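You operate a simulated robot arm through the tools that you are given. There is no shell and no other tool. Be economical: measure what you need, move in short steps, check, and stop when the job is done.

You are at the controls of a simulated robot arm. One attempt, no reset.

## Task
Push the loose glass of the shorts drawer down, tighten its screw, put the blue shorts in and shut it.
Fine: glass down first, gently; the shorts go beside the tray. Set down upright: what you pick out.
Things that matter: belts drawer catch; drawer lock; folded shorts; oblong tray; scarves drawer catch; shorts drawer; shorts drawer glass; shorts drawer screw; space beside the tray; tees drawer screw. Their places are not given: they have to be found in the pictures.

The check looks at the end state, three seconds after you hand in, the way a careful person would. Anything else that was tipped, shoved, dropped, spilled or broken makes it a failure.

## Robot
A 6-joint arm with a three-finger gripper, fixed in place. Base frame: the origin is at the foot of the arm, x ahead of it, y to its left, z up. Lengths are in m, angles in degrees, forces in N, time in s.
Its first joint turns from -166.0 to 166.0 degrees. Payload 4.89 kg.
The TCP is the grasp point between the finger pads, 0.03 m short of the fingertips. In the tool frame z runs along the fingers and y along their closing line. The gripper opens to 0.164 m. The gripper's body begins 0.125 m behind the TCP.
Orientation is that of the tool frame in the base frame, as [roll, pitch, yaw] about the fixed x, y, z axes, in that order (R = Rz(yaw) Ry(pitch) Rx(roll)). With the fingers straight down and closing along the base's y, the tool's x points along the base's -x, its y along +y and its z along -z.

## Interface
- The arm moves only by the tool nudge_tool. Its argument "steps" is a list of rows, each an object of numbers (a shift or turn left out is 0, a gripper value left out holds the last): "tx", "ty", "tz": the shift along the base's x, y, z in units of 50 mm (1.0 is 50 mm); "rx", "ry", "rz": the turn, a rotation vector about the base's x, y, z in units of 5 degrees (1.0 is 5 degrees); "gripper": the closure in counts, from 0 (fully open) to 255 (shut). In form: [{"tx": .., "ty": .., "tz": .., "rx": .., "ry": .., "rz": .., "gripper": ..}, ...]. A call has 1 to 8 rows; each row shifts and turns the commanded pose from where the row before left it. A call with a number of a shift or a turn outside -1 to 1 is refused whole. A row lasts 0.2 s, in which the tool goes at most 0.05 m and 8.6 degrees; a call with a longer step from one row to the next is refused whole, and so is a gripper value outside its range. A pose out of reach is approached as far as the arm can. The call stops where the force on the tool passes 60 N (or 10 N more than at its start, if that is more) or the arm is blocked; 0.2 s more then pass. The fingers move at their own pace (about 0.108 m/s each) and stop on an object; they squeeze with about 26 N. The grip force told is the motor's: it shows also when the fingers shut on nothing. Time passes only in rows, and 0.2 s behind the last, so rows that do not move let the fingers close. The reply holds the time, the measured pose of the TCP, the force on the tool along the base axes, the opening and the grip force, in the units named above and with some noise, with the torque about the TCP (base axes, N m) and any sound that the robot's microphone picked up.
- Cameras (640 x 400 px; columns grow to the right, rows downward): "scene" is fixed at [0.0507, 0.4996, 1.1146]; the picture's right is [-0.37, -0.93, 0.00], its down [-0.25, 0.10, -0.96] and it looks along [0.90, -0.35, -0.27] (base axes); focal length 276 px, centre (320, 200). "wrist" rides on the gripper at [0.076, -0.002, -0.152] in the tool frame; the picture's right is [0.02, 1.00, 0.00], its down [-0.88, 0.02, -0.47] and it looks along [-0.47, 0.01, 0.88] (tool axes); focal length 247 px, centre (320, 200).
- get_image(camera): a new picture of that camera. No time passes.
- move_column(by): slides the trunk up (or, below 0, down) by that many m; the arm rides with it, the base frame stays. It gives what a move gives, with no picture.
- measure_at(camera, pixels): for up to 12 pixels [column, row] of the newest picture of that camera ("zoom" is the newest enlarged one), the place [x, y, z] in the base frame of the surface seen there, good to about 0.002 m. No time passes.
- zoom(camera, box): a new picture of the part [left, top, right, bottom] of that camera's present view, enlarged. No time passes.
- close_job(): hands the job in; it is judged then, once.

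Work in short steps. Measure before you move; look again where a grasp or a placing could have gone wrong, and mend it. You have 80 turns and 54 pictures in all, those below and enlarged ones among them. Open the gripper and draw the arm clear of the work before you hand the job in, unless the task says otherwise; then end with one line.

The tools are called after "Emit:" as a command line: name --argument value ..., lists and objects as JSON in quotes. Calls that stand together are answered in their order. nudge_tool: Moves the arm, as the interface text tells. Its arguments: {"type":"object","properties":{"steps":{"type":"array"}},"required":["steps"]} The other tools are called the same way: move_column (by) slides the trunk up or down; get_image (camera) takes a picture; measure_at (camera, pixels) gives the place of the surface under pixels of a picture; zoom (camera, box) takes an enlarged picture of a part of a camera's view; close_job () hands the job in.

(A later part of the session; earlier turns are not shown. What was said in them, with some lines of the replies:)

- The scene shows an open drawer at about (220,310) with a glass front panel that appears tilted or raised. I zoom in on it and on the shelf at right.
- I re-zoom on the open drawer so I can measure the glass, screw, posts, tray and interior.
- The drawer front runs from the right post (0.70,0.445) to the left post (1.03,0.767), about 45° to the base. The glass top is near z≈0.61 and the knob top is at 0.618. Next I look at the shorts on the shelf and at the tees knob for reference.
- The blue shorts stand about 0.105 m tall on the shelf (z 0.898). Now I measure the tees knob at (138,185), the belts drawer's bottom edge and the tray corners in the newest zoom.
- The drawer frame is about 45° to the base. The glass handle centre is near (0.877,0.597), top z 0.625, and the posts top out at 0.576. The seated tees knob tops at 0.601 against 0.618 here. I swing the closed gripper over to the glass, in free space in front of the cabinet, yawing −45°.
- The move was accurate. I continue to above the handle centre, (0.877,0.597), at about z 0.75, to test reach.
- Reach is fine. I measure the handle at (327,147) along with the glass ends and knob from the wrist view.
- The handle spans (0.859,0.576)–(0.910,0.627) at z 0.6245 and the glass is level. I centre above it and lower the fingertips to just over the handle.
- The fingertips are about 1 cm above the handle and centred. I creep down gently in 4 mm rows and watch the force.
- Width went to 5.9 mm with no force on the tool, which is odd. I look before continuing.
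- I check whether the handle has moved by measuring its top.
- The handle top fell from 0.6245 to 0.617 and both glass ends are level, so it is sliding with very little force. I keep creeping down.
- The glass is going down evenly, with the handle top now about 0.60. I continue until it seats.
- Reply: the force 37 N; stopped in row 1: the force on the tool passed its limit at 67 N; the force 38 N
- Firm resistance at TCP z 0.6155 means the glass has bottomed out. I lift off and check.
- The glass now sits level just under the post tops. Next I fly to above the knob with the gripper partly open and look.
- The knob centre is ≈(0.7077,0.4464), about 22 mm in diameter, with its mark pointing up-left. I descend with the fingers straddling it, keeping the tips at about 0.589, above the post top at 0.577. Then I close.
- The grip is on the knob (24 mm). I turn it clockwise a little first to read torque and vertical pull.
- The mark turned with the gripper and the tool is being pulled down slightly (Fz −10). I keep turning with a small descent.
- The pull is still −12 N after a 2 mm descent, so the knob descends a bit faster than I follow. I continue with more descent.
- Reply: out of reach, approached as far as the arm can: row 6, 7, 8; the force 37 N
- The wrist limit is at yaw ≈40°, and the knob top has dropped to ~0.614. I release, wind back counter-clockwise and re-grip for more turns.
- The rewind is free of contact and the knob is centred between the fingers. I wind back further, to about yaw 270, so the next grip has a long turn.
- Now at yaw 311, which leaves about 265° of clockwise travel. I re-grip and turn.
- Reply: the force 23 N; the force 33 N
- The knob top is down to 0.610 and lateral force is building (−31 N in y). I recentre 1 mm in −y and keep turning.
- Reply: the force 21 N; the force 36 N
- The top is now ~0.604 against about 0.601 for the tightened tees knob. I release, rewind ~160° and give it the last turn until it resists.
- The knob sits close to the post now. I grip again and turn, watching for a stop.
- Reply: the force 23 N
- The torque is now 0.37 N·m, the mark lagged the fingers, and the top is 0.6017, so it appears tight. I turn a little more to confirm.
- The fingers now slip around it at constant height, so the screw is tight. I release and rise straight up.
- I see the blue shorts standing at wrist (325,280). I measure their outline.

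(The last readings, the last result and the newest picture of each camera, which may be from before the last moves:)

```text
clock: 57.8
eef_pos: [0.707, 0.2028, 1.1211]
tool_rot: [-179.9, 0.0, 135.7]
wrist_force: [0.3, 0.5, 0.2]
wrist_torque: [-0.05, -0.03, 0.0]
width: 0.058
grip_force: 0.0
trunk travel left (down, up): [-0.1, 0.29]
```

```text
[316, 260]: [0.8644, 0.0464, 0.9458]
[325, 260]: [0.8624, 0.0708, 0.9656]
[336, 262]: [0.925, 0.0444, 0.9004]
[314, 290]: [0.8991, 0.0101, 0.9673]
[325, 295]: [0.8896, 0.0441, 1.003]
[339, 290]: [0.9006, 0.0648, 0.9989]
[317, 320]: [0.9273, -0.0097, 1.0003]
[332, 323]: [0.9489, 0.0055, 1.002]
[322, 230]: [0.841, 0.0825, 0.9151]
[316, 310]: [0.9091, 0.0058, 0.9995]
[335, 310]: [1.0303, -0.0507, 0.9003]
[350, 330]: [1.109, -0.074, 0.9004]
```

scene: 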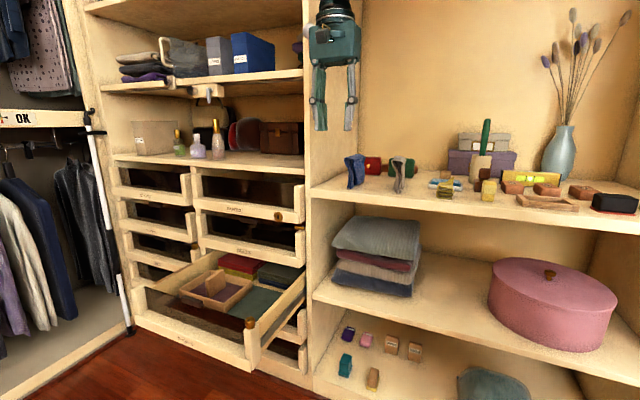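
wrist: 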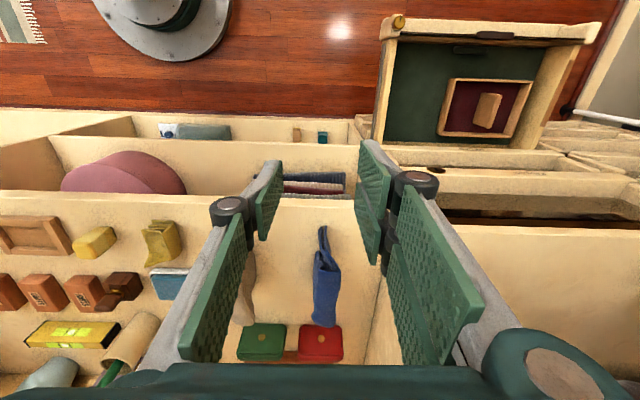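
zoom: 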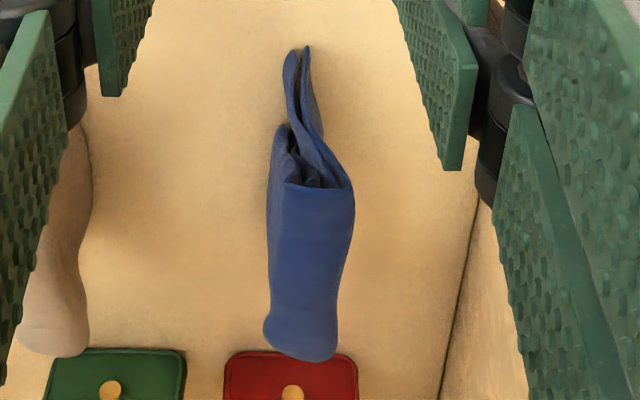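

The shorts' top spans u 0.645–0.685 and v 0.56–0.685 (cabinet axes), with its centre at about (0.908,0.031) and top z 1.003. I move above it with the fingers open to ~0.09, then check.

Emit:
nudge_tool --steps '[{"tx": 0.67, "ty": -0.573, "gripper": 115}, {"tx": 0.67, "ty": -0.573}, {"tx": 0.67, "ty": -0.573}, {"tx": 0.67, "ty": -0.573}, {"tx": 0.67, "ty": -0.573}, {"tx": 0.67, "ty": -0.573}, {"tz": -0.5}, {}]'

Emit:
get_image --camera "wrist"

```text
clock: 59.6
eef_pos: [0.9102, 0.0304, 1.0961]
tool_rot: [-179.8, 0.0, 135.7]
wrist_force: [0.8, 0.0, -0.4]
wrist_torque: [0.03, 0.06, -0.03]
width: 0.0899
grip_force: 0.1
trunk travel left (down, up): [-0.1, 0.29]
```

```text
25 pictures are left
```

wrist: 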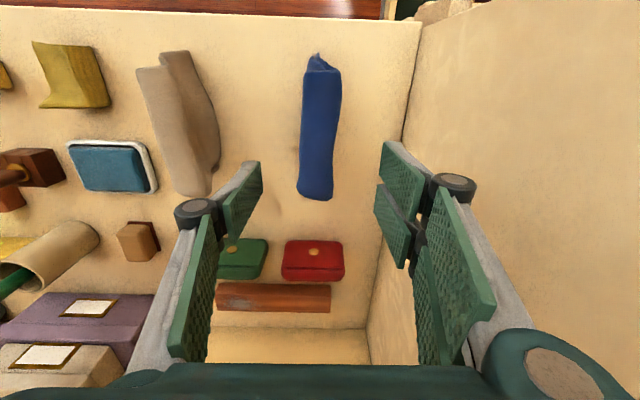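

The shorts are centred between the fingers at column ~320. I descend 0.12 m and look before closing.

Emit:
nudge_tool --steps '[{"tz": -0.8}, {"tz": -0.8}, {"tz": -0.6}, {"tz": -0.22}, {}]'

Emit:
get_image --camera "wrist"

```text
clock: 60.8
eef_pos: [0.9095, 0.032, 0.9772]
tool_rot: [-179.9, 0.1, 135.6]
wrist_force: [0.1, 0.2, 0.2]
wrist_torque: [-0.01, 0.05, -0.01]
width: 0.0902
grip_force: 0.1
trunk travel left (down, up): [-0.1, 0.29]
```

```text
24 pictures are left
```

wrist: 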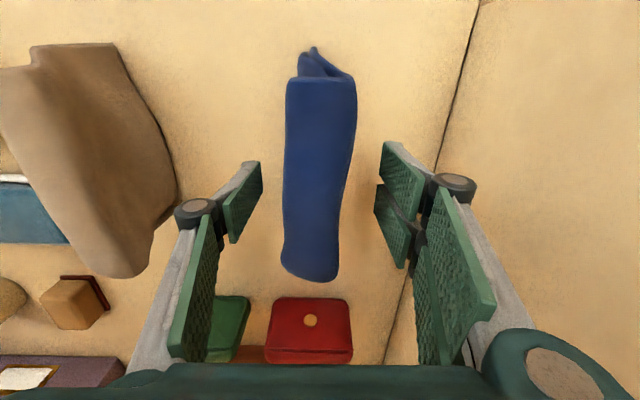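

The fingers straddle the shorts, so I close, wait and lift slightly.

Emit:
nudge_tool --steps '[{"gripper": 255}, {}, {}, {}]'

Emit:
nudge_tool --steps '[{"tz": 0.3}, {"tz": 0.6}, {"tz": 0.6}, {"tz": 0.5}]'

Emit:
zoom --camera "scene" --box '[270, 80, 430, 200]'

```text
clock: 61.8
eef_pos: [0.9095, 0.0316, 0.9747]
tool_rot: [-179.9, -0.1, 135.6]
wrist_force: [1.2, -0.3, 1.4]
wrist_torque: [-0.04, 0.01, -0.12]
width: 0.0477
grip_force: 26.4
trunk travel left (down, up): [-0.1, 0.29]
```

```text
clock: 62.8
eef_pos: [0.9104, 0.0329, 1.0762]
tool_rot: [-179.9, 0.0, 135.5]
wrist_force: [0.5, -0.7, -2.4]
wrist_torque: [-0.05, 0.05, -0.03]
width: 0.0477
grip_force: 25.8
trunk travel left (down, up): [-0.1, 0.29]
```

```text
3.33 times, centred on (350, 140) of scene
```

zoom: 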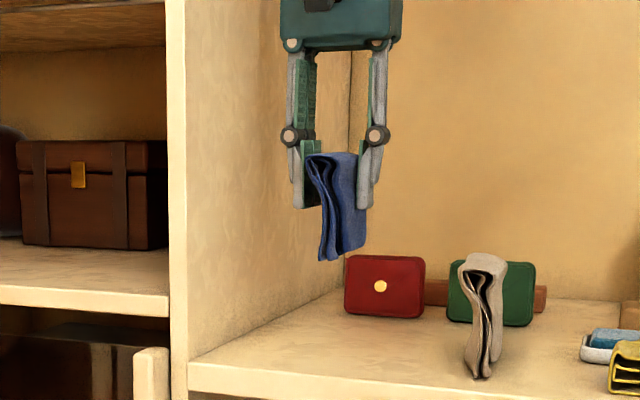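

The shorts are held upright with nothing else disturbed. I back straight out of the shelf.

Emit:
nudge_tool --steps '[{"tx": -0.65, "ty": 0.65}, {"tx": -0.65, "ty": 0.65}, {"tx": -0.65, "ty": 0.65}, {"tx": -0.65, "ty": 0.65}, {"tx": -0.65, "ty": 0.65}, {"tx": -0.65, "ty": 0.65}, {"tx": -0.65, "ty": 0.65}, {"tx": -0.65, "ty": 0.65}]'

Emit:
nudge_tool --steps '[{"tx": 0.46, "ty": 0.435, "tz": -0.68}, {"tx": 0.46, "ty": 0.435, "tz": -0.68}, {"tx": 0.46, "ty": 0.435, "tz": -0.68}, {"tx": 0.46, "ty": 0.435, "tz": -0.68}, {"tx": 0.46, "ty": 0.435, "tz": -0.68}, {"tx": 0.46, "ty": 0.435, "tz": -0.68}, {"tx": 0.46, "ty": 0.435, "tz": -0.68}, {"tx": 0.46, "ty": 0.435, "tz": -0.68}]'

Emit:
get_image --camera "wrist"

Emit:
zoom --camera "scene" --box '[110, 200, 320, 335]'

```text
clock: 64.6
eef_pos: [0.6504, 0.2892, 1.079]
tool_rot: [-179.9, 0.0, 135.6]
wrist_force: [1.4, -1.4, -2.6]
wrist_torque: [0.17, 0.16, 0.03]
width: 0.0475
grip_force: 26.0
trunk travel left (down, up): [-0.1, 0.29]
```

```text
clock: 66.4
eef_pos: [0.8305, 0.4646, 0.8065]
tool_rot: [-179.9, 0.0, 135.7]
wrist_force: [-2.1, -1.5, -0.4]
wrist_torque: [0.11, -0.29, -0.02]
width: 0.0477
grip_force: 26.0
trunk travel left (down, up): [-0.1, 0.29]
```

```text
22 pictures are left
```

wrist: 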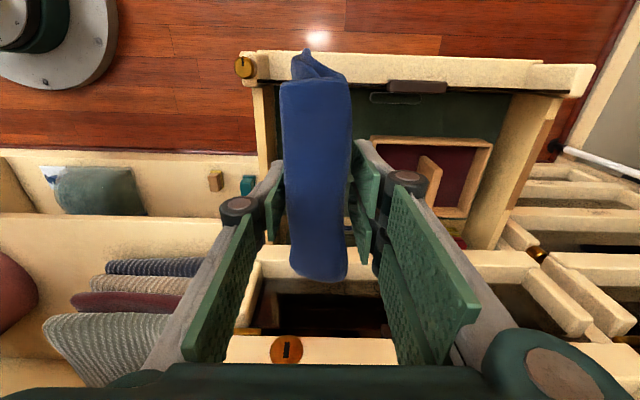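

```text
2.96 times, centred on (215, 268) of scene
```

zoom: 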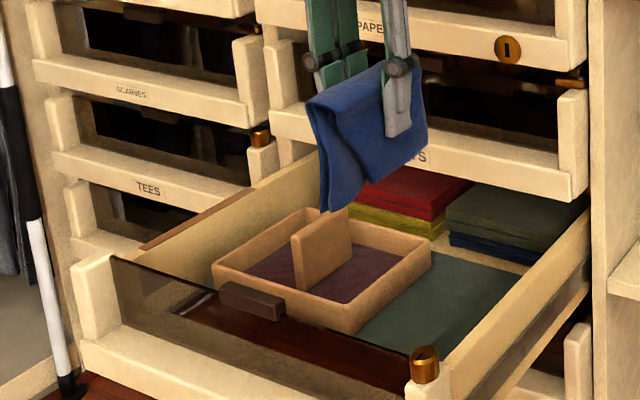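

The space between tray and right wall is clear. I shift inward to (0.905,0.396) and lower to z 0.60.

Emit:
nudge_tool --steps '[{"tx": 0.75, "ty": -0.65}, {"tx": 0.75, "ty": -0.65, "tz": -0.05}, {"tz": -0.8}, {"tz": -0.8}, {"tz": -0.8}, {"tz": -0.8}, {"tz": -0.8}, {}]'

Emit:
zoom --camera "scene" --box '[110, 220, 320, 355]'

Emit:
get_image --camera "wrist"

```text
clock: 68.2
eef_pos: [0.9069, 0.4016, 0.6012]
tool_rot: [-179.8, -0.1, 135.6]
wrist_force: [-0.9, -0.4, -1.5]
wrist_torque: [0.0, -0.1, 0.0]
width: 0.0477
grip_force: 26.1
trunk travel left (down, up): [-0.1, 0.29]
```

```text
2.96 times, centred on (215, 288) of scene
```

zoom: 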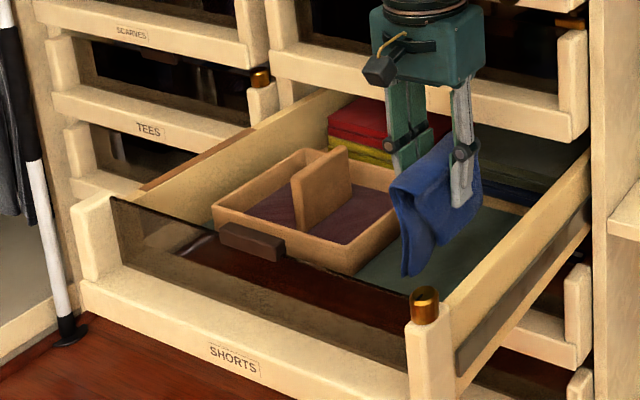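

```text
19 pictures are left
```

wrist: 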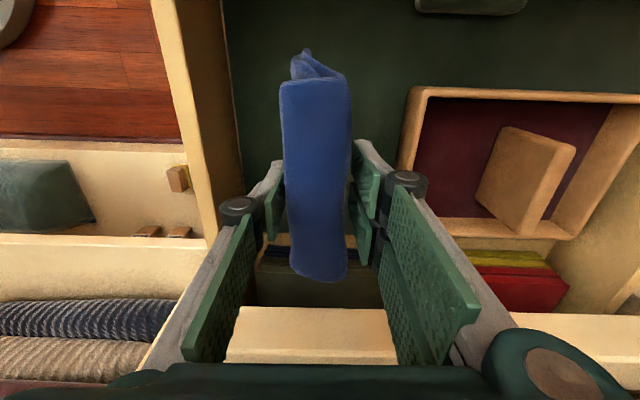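

Positioned at u=0.925, v=0.357, clear of tray, wall and stack. I lower gently to the floor, bottom at about TCP−0.076.

Emit:
nudge_tool --steps '[{"tz": -0.4}, {"tz": -0.3}, {"tz": -0.14}, {"tz": -0.04}, {"tz": -0.03}]'

```text
clock: 69.4
eef_pos: [0.908, 0.4006, 0.5574]
tool_rot: [-179.9, 0.1, 135.5]
wrist_force: [0.9, 0.0, -1.4]
wrist_torque: [0.0, -0.01, -0.02]
width: 0.0475
grip_force: 25.9
trunk travel left (down, up): [-0.1, 0.29]
```

Emit:
nudge_tool --steps '[{"tz": -0.04}, {"tz": -0.04}, {"tz": -0.04}]'

```text
clock: 70.2
eef_pos: [0.9083, 0.4011, 0.5513]
tool_rot: [-179.9, -0.1, 135.6]
wrist_force: [0.6, 0.2, 1.1]
wrist_torque: [0.19, 0.22, -0.08]
width: 0.0475
grip_force: 25.6
trunk travel left (down, up): [-0.1, 0.29]
```

The sign of Fz flipped at 0.551, which matches contact with the drawer floor. I release with a modest opening and rise straight up.

Emit:
nudge_tool --steps '[{"tz": -0.01}, {"gripper": 140}, {}, {}]'

Emit:
nudge_tool --steps '[{"tz": 0.3}, {"tz": 0.7}, {"tz": 0.8}, {"tz": 0.8}]'

Emit:
get_image --camera "wrist"

Emit:
zoom --camera "scene" --box '[110, 220, 320, 355]'

Emit:
measure_at --camera "zoom" --pixels '[[430, 185], [410, 200], [405, 290], [460, 170], [470, 230], [355, 270]]'

```text
clock: 71.2
eef_pos: [0.9091, 0.3994, 0.5506]
tool_rot: [-179.9, 0.0, 135.6]
wrist_force: [-0.3, 0.4, 0.0]
wrist_torque: [-0.02, -0.02, -0.01]
width: 0.0737
grip_force: 0.0
trunk travel left (down, up): [-0.1, 0.29]
```

```text
clock: 72.2
eef_pos: [0.9093, 0.4012, 0.6815]
tool_rot: [-179.9, -0.1, 135.7]
wrist_force: [1.5, -0.5, -1.3]
wrist_torque: [-0.08, 0.17, -0.02]
width: 0.0737
grip_force: 0.0
trunk travel left (down, up): [-0.1, 0.29]
```

```text
18 pictures are left
```

wrist: 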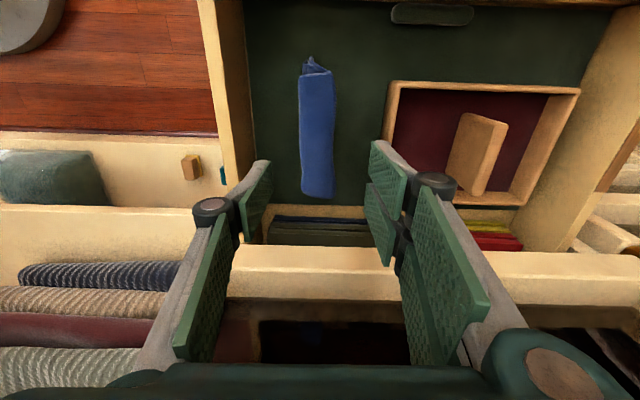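

```text
2.96 times, centred on (215, 288) of scene
```

zoom: 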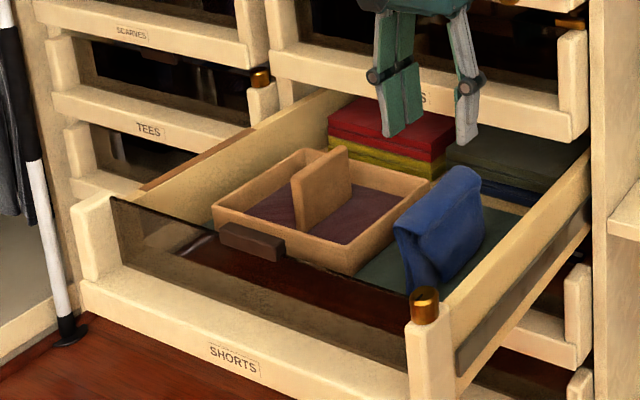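

```text
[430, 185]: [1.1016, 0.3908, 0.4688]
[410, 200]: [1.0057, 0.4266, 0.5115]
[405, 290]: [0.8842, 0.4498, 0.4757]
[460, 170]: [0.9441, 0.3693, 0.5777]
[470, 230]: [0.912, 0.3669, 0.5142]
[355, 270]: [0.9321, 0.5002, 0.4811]
```

The shorts stand upright beside the tray (top 0.578, below the belts drawer's underside at 0.615). Before shutting I measure the front rail where I'll push.

Emit:
measure_at --camera "zoom" --pixels '[[320, 335], [320, 345], [320, 355], [320, 365], [320, 375], [320, 385], [320, 395], [360, 370], [270, 355], [232, 358], [570, 130], [440, 90]]'

```text
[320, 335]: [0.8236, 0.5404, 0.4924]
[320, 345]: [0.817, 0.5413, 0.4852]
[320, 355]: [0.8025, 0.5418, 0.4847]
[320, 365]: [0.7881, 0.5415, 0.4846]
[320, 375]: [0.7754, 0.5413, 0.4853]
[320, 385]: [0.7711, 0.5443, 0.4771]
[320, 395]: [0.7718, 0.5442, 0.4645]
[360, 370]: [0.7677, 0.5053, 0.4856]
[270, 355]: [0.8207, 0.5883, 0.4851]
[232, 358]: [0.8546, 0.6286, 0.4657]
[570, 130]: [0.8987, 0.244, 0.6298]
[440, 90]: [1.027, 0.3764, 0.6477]
```

The rail face is at v=0.161 with its top at z 0.485, and the closed fronts are at v≈0.461, so it needs about 0.30 m of push. I back out over the glass, closing the fingers and tilting the tool ~35° so the wrist stays clear of the belts drawer.

Emit:
nudge_tool --steps '[{"tz": 0.6, "gripper": 255}, {"tx": -0.66, "ty": 0.66, "rx": -0.707, "ry": -0.707}, {"tx": -0.66, "ty": 0.66, "rx": -0.707, "ry": -0.707}, {"tx": -0.66, "ty": 0.66, "rx": -0.707, "ry": -0.707}, {"tx": -0.66, "ty": 0.66, "rx": -0.707, "ry": -0.707}, {"tx": -0.66, "ty": 0.66, "rx": -0.707, "ry": -0.707}, {"tx": -0.66, "ty": 0.66, "rx": -0.707, "ry": -0.707}, {"rx": -0.707, "ry": -0.707}]'

Emit:
get_image --camera "scene"

```text
clock: 74.0
eef_pos: [0.7108, 0.5962, 0.7134]
tool_rot: [-179.5, 34.9, 135.8]
wrist_force: [0.9, -0.7, 1.4]
wrist_torque: [0.2, 0.13, 0.01]
width: 0.0
grip_force: 26.0
trunk travel left (down, up): [-0.1, 0.29]
```

```text
16 pictures are left
```

scene: 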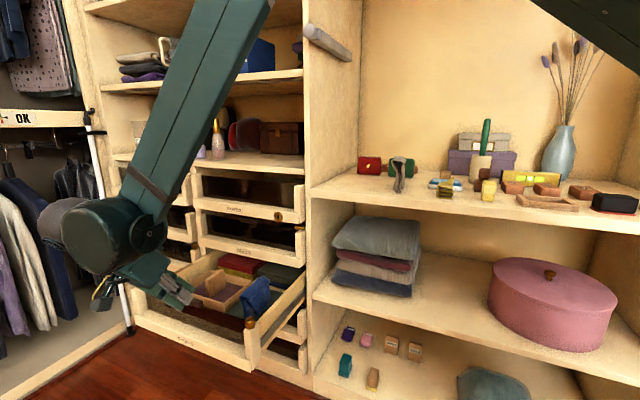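

The gripper tilts inward properly, in front of the drawer. I lower to z≈0.482 so the tips face the rail.

Emit:
nudge_tool --steps '[{"tz": -0.9}, {"tz": -0.9}, {"tz": -0.9}, {"tz": -0.9}, {"tz": -0.9}, {"tz": -0.12}, {}]'

Emit:
get_image --camera "wrist"

```text
clock: 75.6
eef_pos: [0.7094, 0.5964, 0.4789]
tool_rot: [-179.5, 34.8, 135.8]
wrist_force: [0.6, -0.3, 1.0]
wrist_torque: [0.06, -0.03, 0.06]
width: 0.0
grip_force: 26.0
trunk travel left (down, up): [-0.1, 0.29]
```

```text
15 pictures are left
```

wrist: 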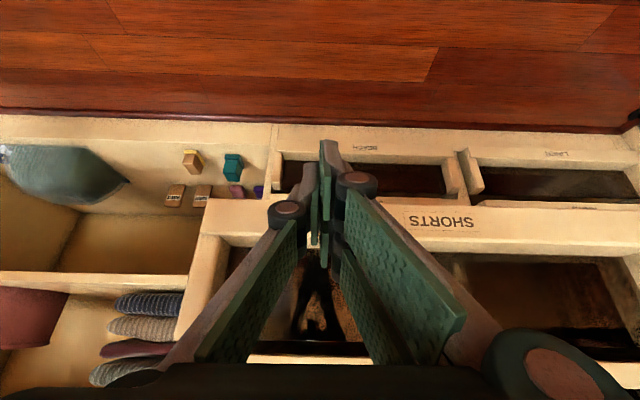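

The fingers face the rail just right of the label. I approach and start pushing slowly.

Emit:
nudge_tool --steps '[{"tx": 0.28, "ty": -0.28}, {"tx": 0.28, "ty": -0.28}, {"tx": 0.07, "ty": -0.07}, {"tx": 0.07, "ty": -0.07}, {"tx": 0.07, "ty": -0.07}, {"tx": 0.1, "ty": -0.1}, {"tx": 0.12, "ty": -0.12}, {"tx": 0.14, "ty": -0.14}]'

Emit:
zoom --camera "scene" --box '[110, 220, 320, 355]'

```text
clock: 77.4
eef_pos: [0.7655, 0.5419, 0.48]
tool_rot: [-179.5, 35.0, 135.8]
wrist_force: [0.3, -0.3, -1.0]
wrist_torque: [-0.03, -0.02, -0.05]
width: 0.0
grip_force: 25.4
trunk travel left (down, up): [-0.1, 0.29]
```

```text
2.96 times, centred on (215, 288) of scene
```

zoom: 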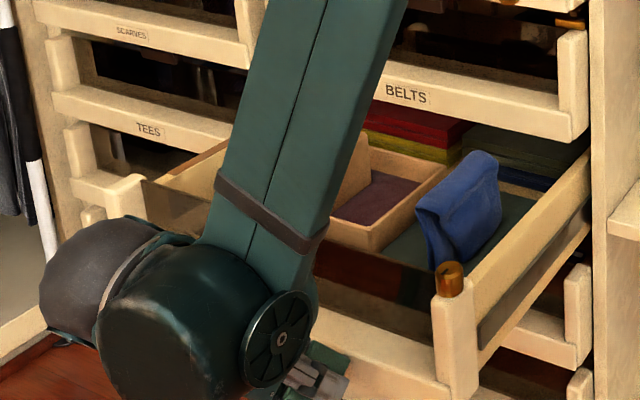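

The drawer is sliding freely and the shorts are still standing. I continue pushing at ~12 mm per row.

Emit:
nudge_tool --steps '[{"tx": 0.15, "ty": -0.15}, {"tx": 0.16, "ty": -0.16}, {"tx": 0.17, "ty": -0.17}, {"tx": 0.17, "ty": -0.17}, {"tx": 0.17, "ty": -0.17}, {"tx": 0.17, "ty": -0.17}, {"tx": 0.17, "ty": -0.17}, {"tx": 0.17, "ty": -0.17}]'

Emit:
zoom --camera "scene" --box '[110, 220, 320, 355]'

```text
clock: 79.2
eef_pos: [0.8335, 0.4746, 0.4794]
tool_rot: [-179.5, 35.0, 135.8]
wrist_force: [0.1, -0.3, -0.4]
wrist_torque: [-0.03, -0.02, 0.0]
width: 0.0
grip_force: 25.8
trunk travel left (down, up): [-0.1, 0.29]
```

```text
2.96 times, centred on (215, 288) of scene
```

zoom: 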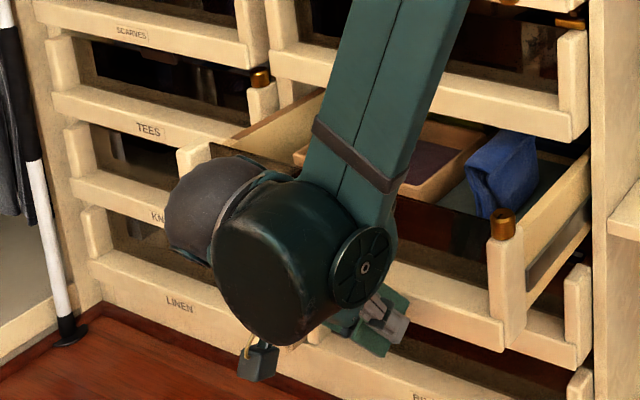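

The push is going well; v=0.254 and the target is ~0.433. I continue.

Emit:
nudge_tool --steps '[{"tx": 0.17, "ty": -0.17}, {"tx": 0.17, "ty": -0.17}, {"tx": 0.17, "ty": -0.17}, {"tx": 0.17, "ty": -0.17}, {"tx": 0.17, "ty": -0.17}, {"tx": 0.17, "ty": -0.17}, {"tx": 0.17, "ty": -0.17}, {"tx": 0.17, "ty": -0.17}]'

Emit:
zoom --camera "scene" --box '[110, 200, 340, 355]'

```text
clock: 81.0
eef_pos: [0.9021, 0.4073, 0.4791]
tool_rot: [-179.5, 35.0, 135.8]
wrist_force: [-0.3, 0.8, 0.5]
wrist_torque: [-0.02, -0.03, 0.0]
width: 0.0
grip_force: 25.7
trunk travel left (down, up): [-0.1, 0.29]
```

```text
2.58 times, centred on (225, 278) of scene
```

zoom: 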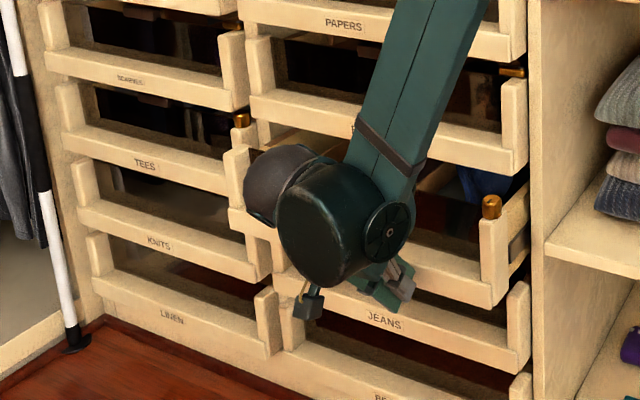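

v=0.35, with ~0.083 left. I check the forearm's clearance to the belts front before finishing.

Emit:
measure_at --camera "zoom" --pixels '[[420, 165], [435, 110], [470, 40], [390, 230], [405, 290], [490, 200], [495, 260], [440, 150]]'

Emit:
nudge_tool --steps '[{"tx": 0.17, "ty": -0.17}, {"tx": 0.17, "ty": -0.17}, {"tx": 0.17, "ty": -0.17}, {"tx": 0.15, "ty": -0.15}]'

```text
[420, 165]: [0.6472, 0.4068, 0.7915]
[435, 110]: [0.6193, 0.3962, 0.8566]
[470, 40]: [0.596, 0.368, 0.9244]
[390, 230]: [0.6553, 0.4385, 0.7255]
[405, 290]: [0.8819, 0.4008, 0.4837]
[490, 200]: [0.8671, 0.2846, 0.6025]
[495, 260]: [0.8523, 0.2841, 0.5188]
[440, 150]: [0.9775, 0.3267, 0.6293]
```

```text
clock: 82.0
eef_pos: [0.9335, 0.3749, 0.4795]
tool_rot: [-179.5, 34.9, 135.7]
wrist_force: [-0.7, 0.2, 0.6]
wrist_torque: [-0.04, -0.05, 0.01]
width: 0.0
grip_force: 26.1
trunk travel left (down, up): [-0.1, 0.29]
```

The forearm is well clear. I finish in small steps until the drawer stops.

Emit:
nudge_tool --steps '[{"tx": 0.1, "ty": -0.1}, {"tx": 0.08, "ty": -0.08}, {"tx": 0.06, "ty": -0.06}, {"tx": 0.06, "ty": -0.06}]'

Emit:
zoom --camera "scene" --box '[110, 200, 340, 355]'

Emit:
measure_at --camera "zoom" --pixels '[[505, 195], [505, 240], [495, 275], [460, 285], [515, 160], [515, 340], [465, 160], [440, 265]]'

```text
clock: 83.0
eef_pos: [0.9499, 0.3603, 0.4789]
tool_rot: [-179.6, 34.9, 135.7]
wrist_force: [-0.5, -0.2, -0.2]
wrist_torque: [0.01, -0.02, -0.02]
width: 0.0
grip_force: 26.5
trunk travel left (down, up): [-0.1, 0.29]
```

```text
2.58 times, centred on (225, 278) of scene
```

zoom: 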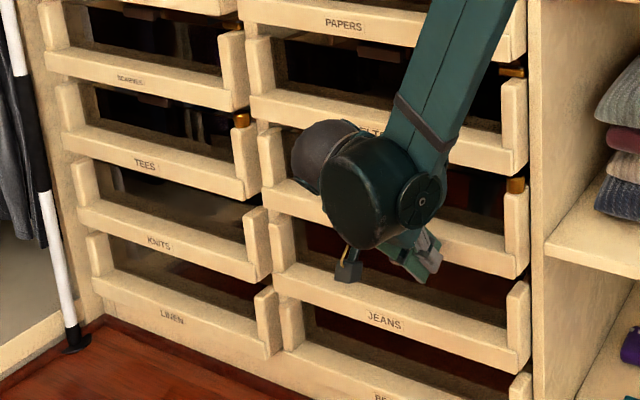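

```text
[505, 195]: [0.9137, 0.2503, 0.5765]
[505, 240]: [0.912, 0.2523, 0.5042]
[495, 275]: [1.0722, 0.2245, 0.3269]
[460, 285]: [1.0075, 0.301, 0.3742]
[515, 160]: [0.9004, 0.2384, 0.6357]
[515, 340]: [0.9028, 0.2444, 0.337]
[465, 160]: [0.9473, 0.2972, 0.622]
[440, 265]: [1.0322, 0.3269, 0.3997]
```

The shorts front is at v≈0.466, level with its neighbours (0.466–0.468). I press gently a little more to confirm it is fully shut.

Emit:
nudge_tool --steps '[{"tx": 0.04, "ty": -0.04}, {"tx": 0.04, "ty": -0.04}, {"tx": 0.04, "ty": -0.04}]'

```text
clock: 83.8
eef_pos: [0.9522, 0.3576, 0.4787]
tool_rot: [-179.4, 34.7, 135.9]
wrist_force: [-11.4, 8.4, 3.9]
wrist_torque: [-0.17, 0.01, -0.07]
width: 0.0
grip_force: 26.5
trunk travel left (down, up): [-0.1, 0.29]
stopped in row 3: the force on the tool passed its limit at 67 N (the readings are from after the stop); the commanded pose is now the measured one
```

The drawer is against its stop. I withdraw straight out, untilt, open the gripper and inspect.

Emit:
nudge_tool --steps '[{"tx": -0.3, "ty": 0.3}, {"tx": -0.6, "ty": 0.6}, {"tx": -0.6, "ty": 0.6}, {"tx": -0.6, "ty": 0.6}, {"tx": -0.6, "ty": 0.6}, {"tx": -0.3, "ty": 0.3, "tz": 0.6}, {"tx": -0.3, "tz": 0.8, "rx": 0.707, "ry": 0.707}, {"tx": -0.3, "tz": 0.8, "rx": 0.707, "ry": 0.707}]'

Emit:
nudge_tool --steps '[{"tx": -0.2, "ty": -0.3, "tz": 0.8, "rx": 0.707, "ry": 0.707, "gripper": 100}, {"tx": -0.2, "ty": -0.3, "tz": 0.8, "rx": 0.707, "ry": 0.707}, {"tx": -0.2, "ty": -0.3, "tz": 0.8, "rx": 0.707, "ry": 0.707}, {"tx": -0.2, "ty": -0.3, "tz": 0.8, "rx": 0.707, "ry": 0.707}, {"tx": -0.2, "ty": -0.3, "tz": 0.8, "rx": 0.707, "ry": 0.707}, {"tx": -0.2, "ty": -0.3, "tz": 0.8}, {"tx": -0.2, "ty": -0.3, "tz": 0.8}, {"tx": -0.2, "ty": -0.3, "tz": 0.8}]'

Emit:
get_image --camera "scene"

Emit:
zoom --camera "scene" --box '[170, 200, 330, 320]'

```text
clock: 85.6
eef_pos: [0.7712, 0.5098, 0.5868]
tool_rot: [-179.6, 24.5, 135.7]
wrist_force: [0.8, 0.0, -2.2]
wrist_torque: [-0.3, 0.07, -0.11]
width: 0.0
grip_force: 25.7
trunk travel left (down, up): [-0.1, 0.29]
```

```text
clock: 87.4
eef_pos: [0.6921, 0.3868, 0.9094]
tool_rot: [-179.8, -0.4, 135.7]
wrist_force: [2.1, 1.3, -1.2]
wrist_torque: [-0.18, 0.27, 0.03]
width: 0.0996
grip_force: 0.1
trunk travel left (down, up): [-0.1, 0.29]
```

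```text
10 pictures are left
```

scene: 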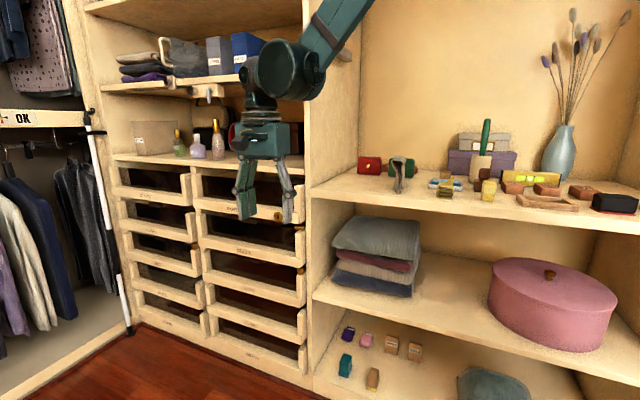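

```text
3.33 times, centred on (250, 260) of scene
```

zoom: 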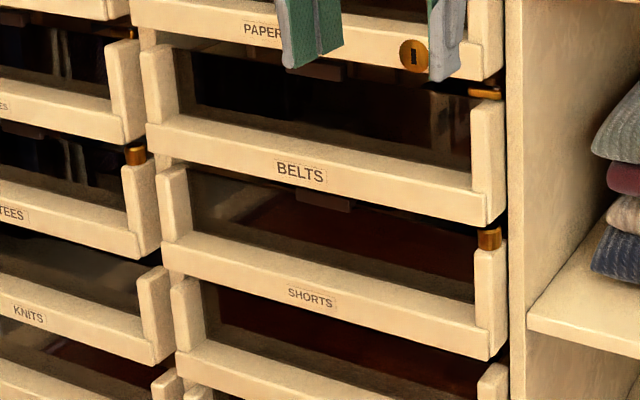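

The drawer looks shut with the knob seated and glass down. I check that it is flush and hasn't rebounded.

Emit:
measure_at --camera "zoom" --pixels '[[490, 290], [488, 180], [400, 325], [400, 190], [488, 232], [325, 203], [220, 260]]'

Emit:
nudge_tool --steps '[{"tx": -0.5, "ty": -0.2, "tz": 0.6}, {"tx": -0.5, "ty": -0.2, "tz": 0.6}, {"tx": -0.5, "ty": -0.2, "tz": 0.6}]'

```text
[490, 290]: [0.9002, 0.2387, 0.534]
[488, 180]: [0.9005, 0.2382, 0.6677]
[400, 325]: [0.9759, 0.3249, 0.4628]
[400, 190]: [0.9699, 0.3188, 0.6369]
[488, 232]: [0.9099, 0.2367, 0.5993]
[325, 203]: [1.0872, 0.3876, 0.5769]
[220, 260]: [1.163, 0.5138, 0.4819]
```

```text
clock: 88.2
eef_pos: [0.6202, 0.3574, 0.9997]
tool_rot: [-179.8, -0.4, 135.8]
wrist_force: [2.5, 0.2, -1.3]
wrist_torque: [-0.13, 0.36, -0.01]
width: 0.0997
grip_force: 0.2
trunk travel left (down, up): [-0.1, 0.29]
```

The shorts front is flush with the belts front (same x,y to within 1 mm), the knob is down and the arm is clear, so I hand in.

Emit:
close_job

```text
The job is handed in.
```

The shorts drawer is shut flush with its neighbours: the glass is down, the screw is tight, and the blue shorts went in standing upright beside the tray. I couldn't see the shorts clearly once the drawer was closed.
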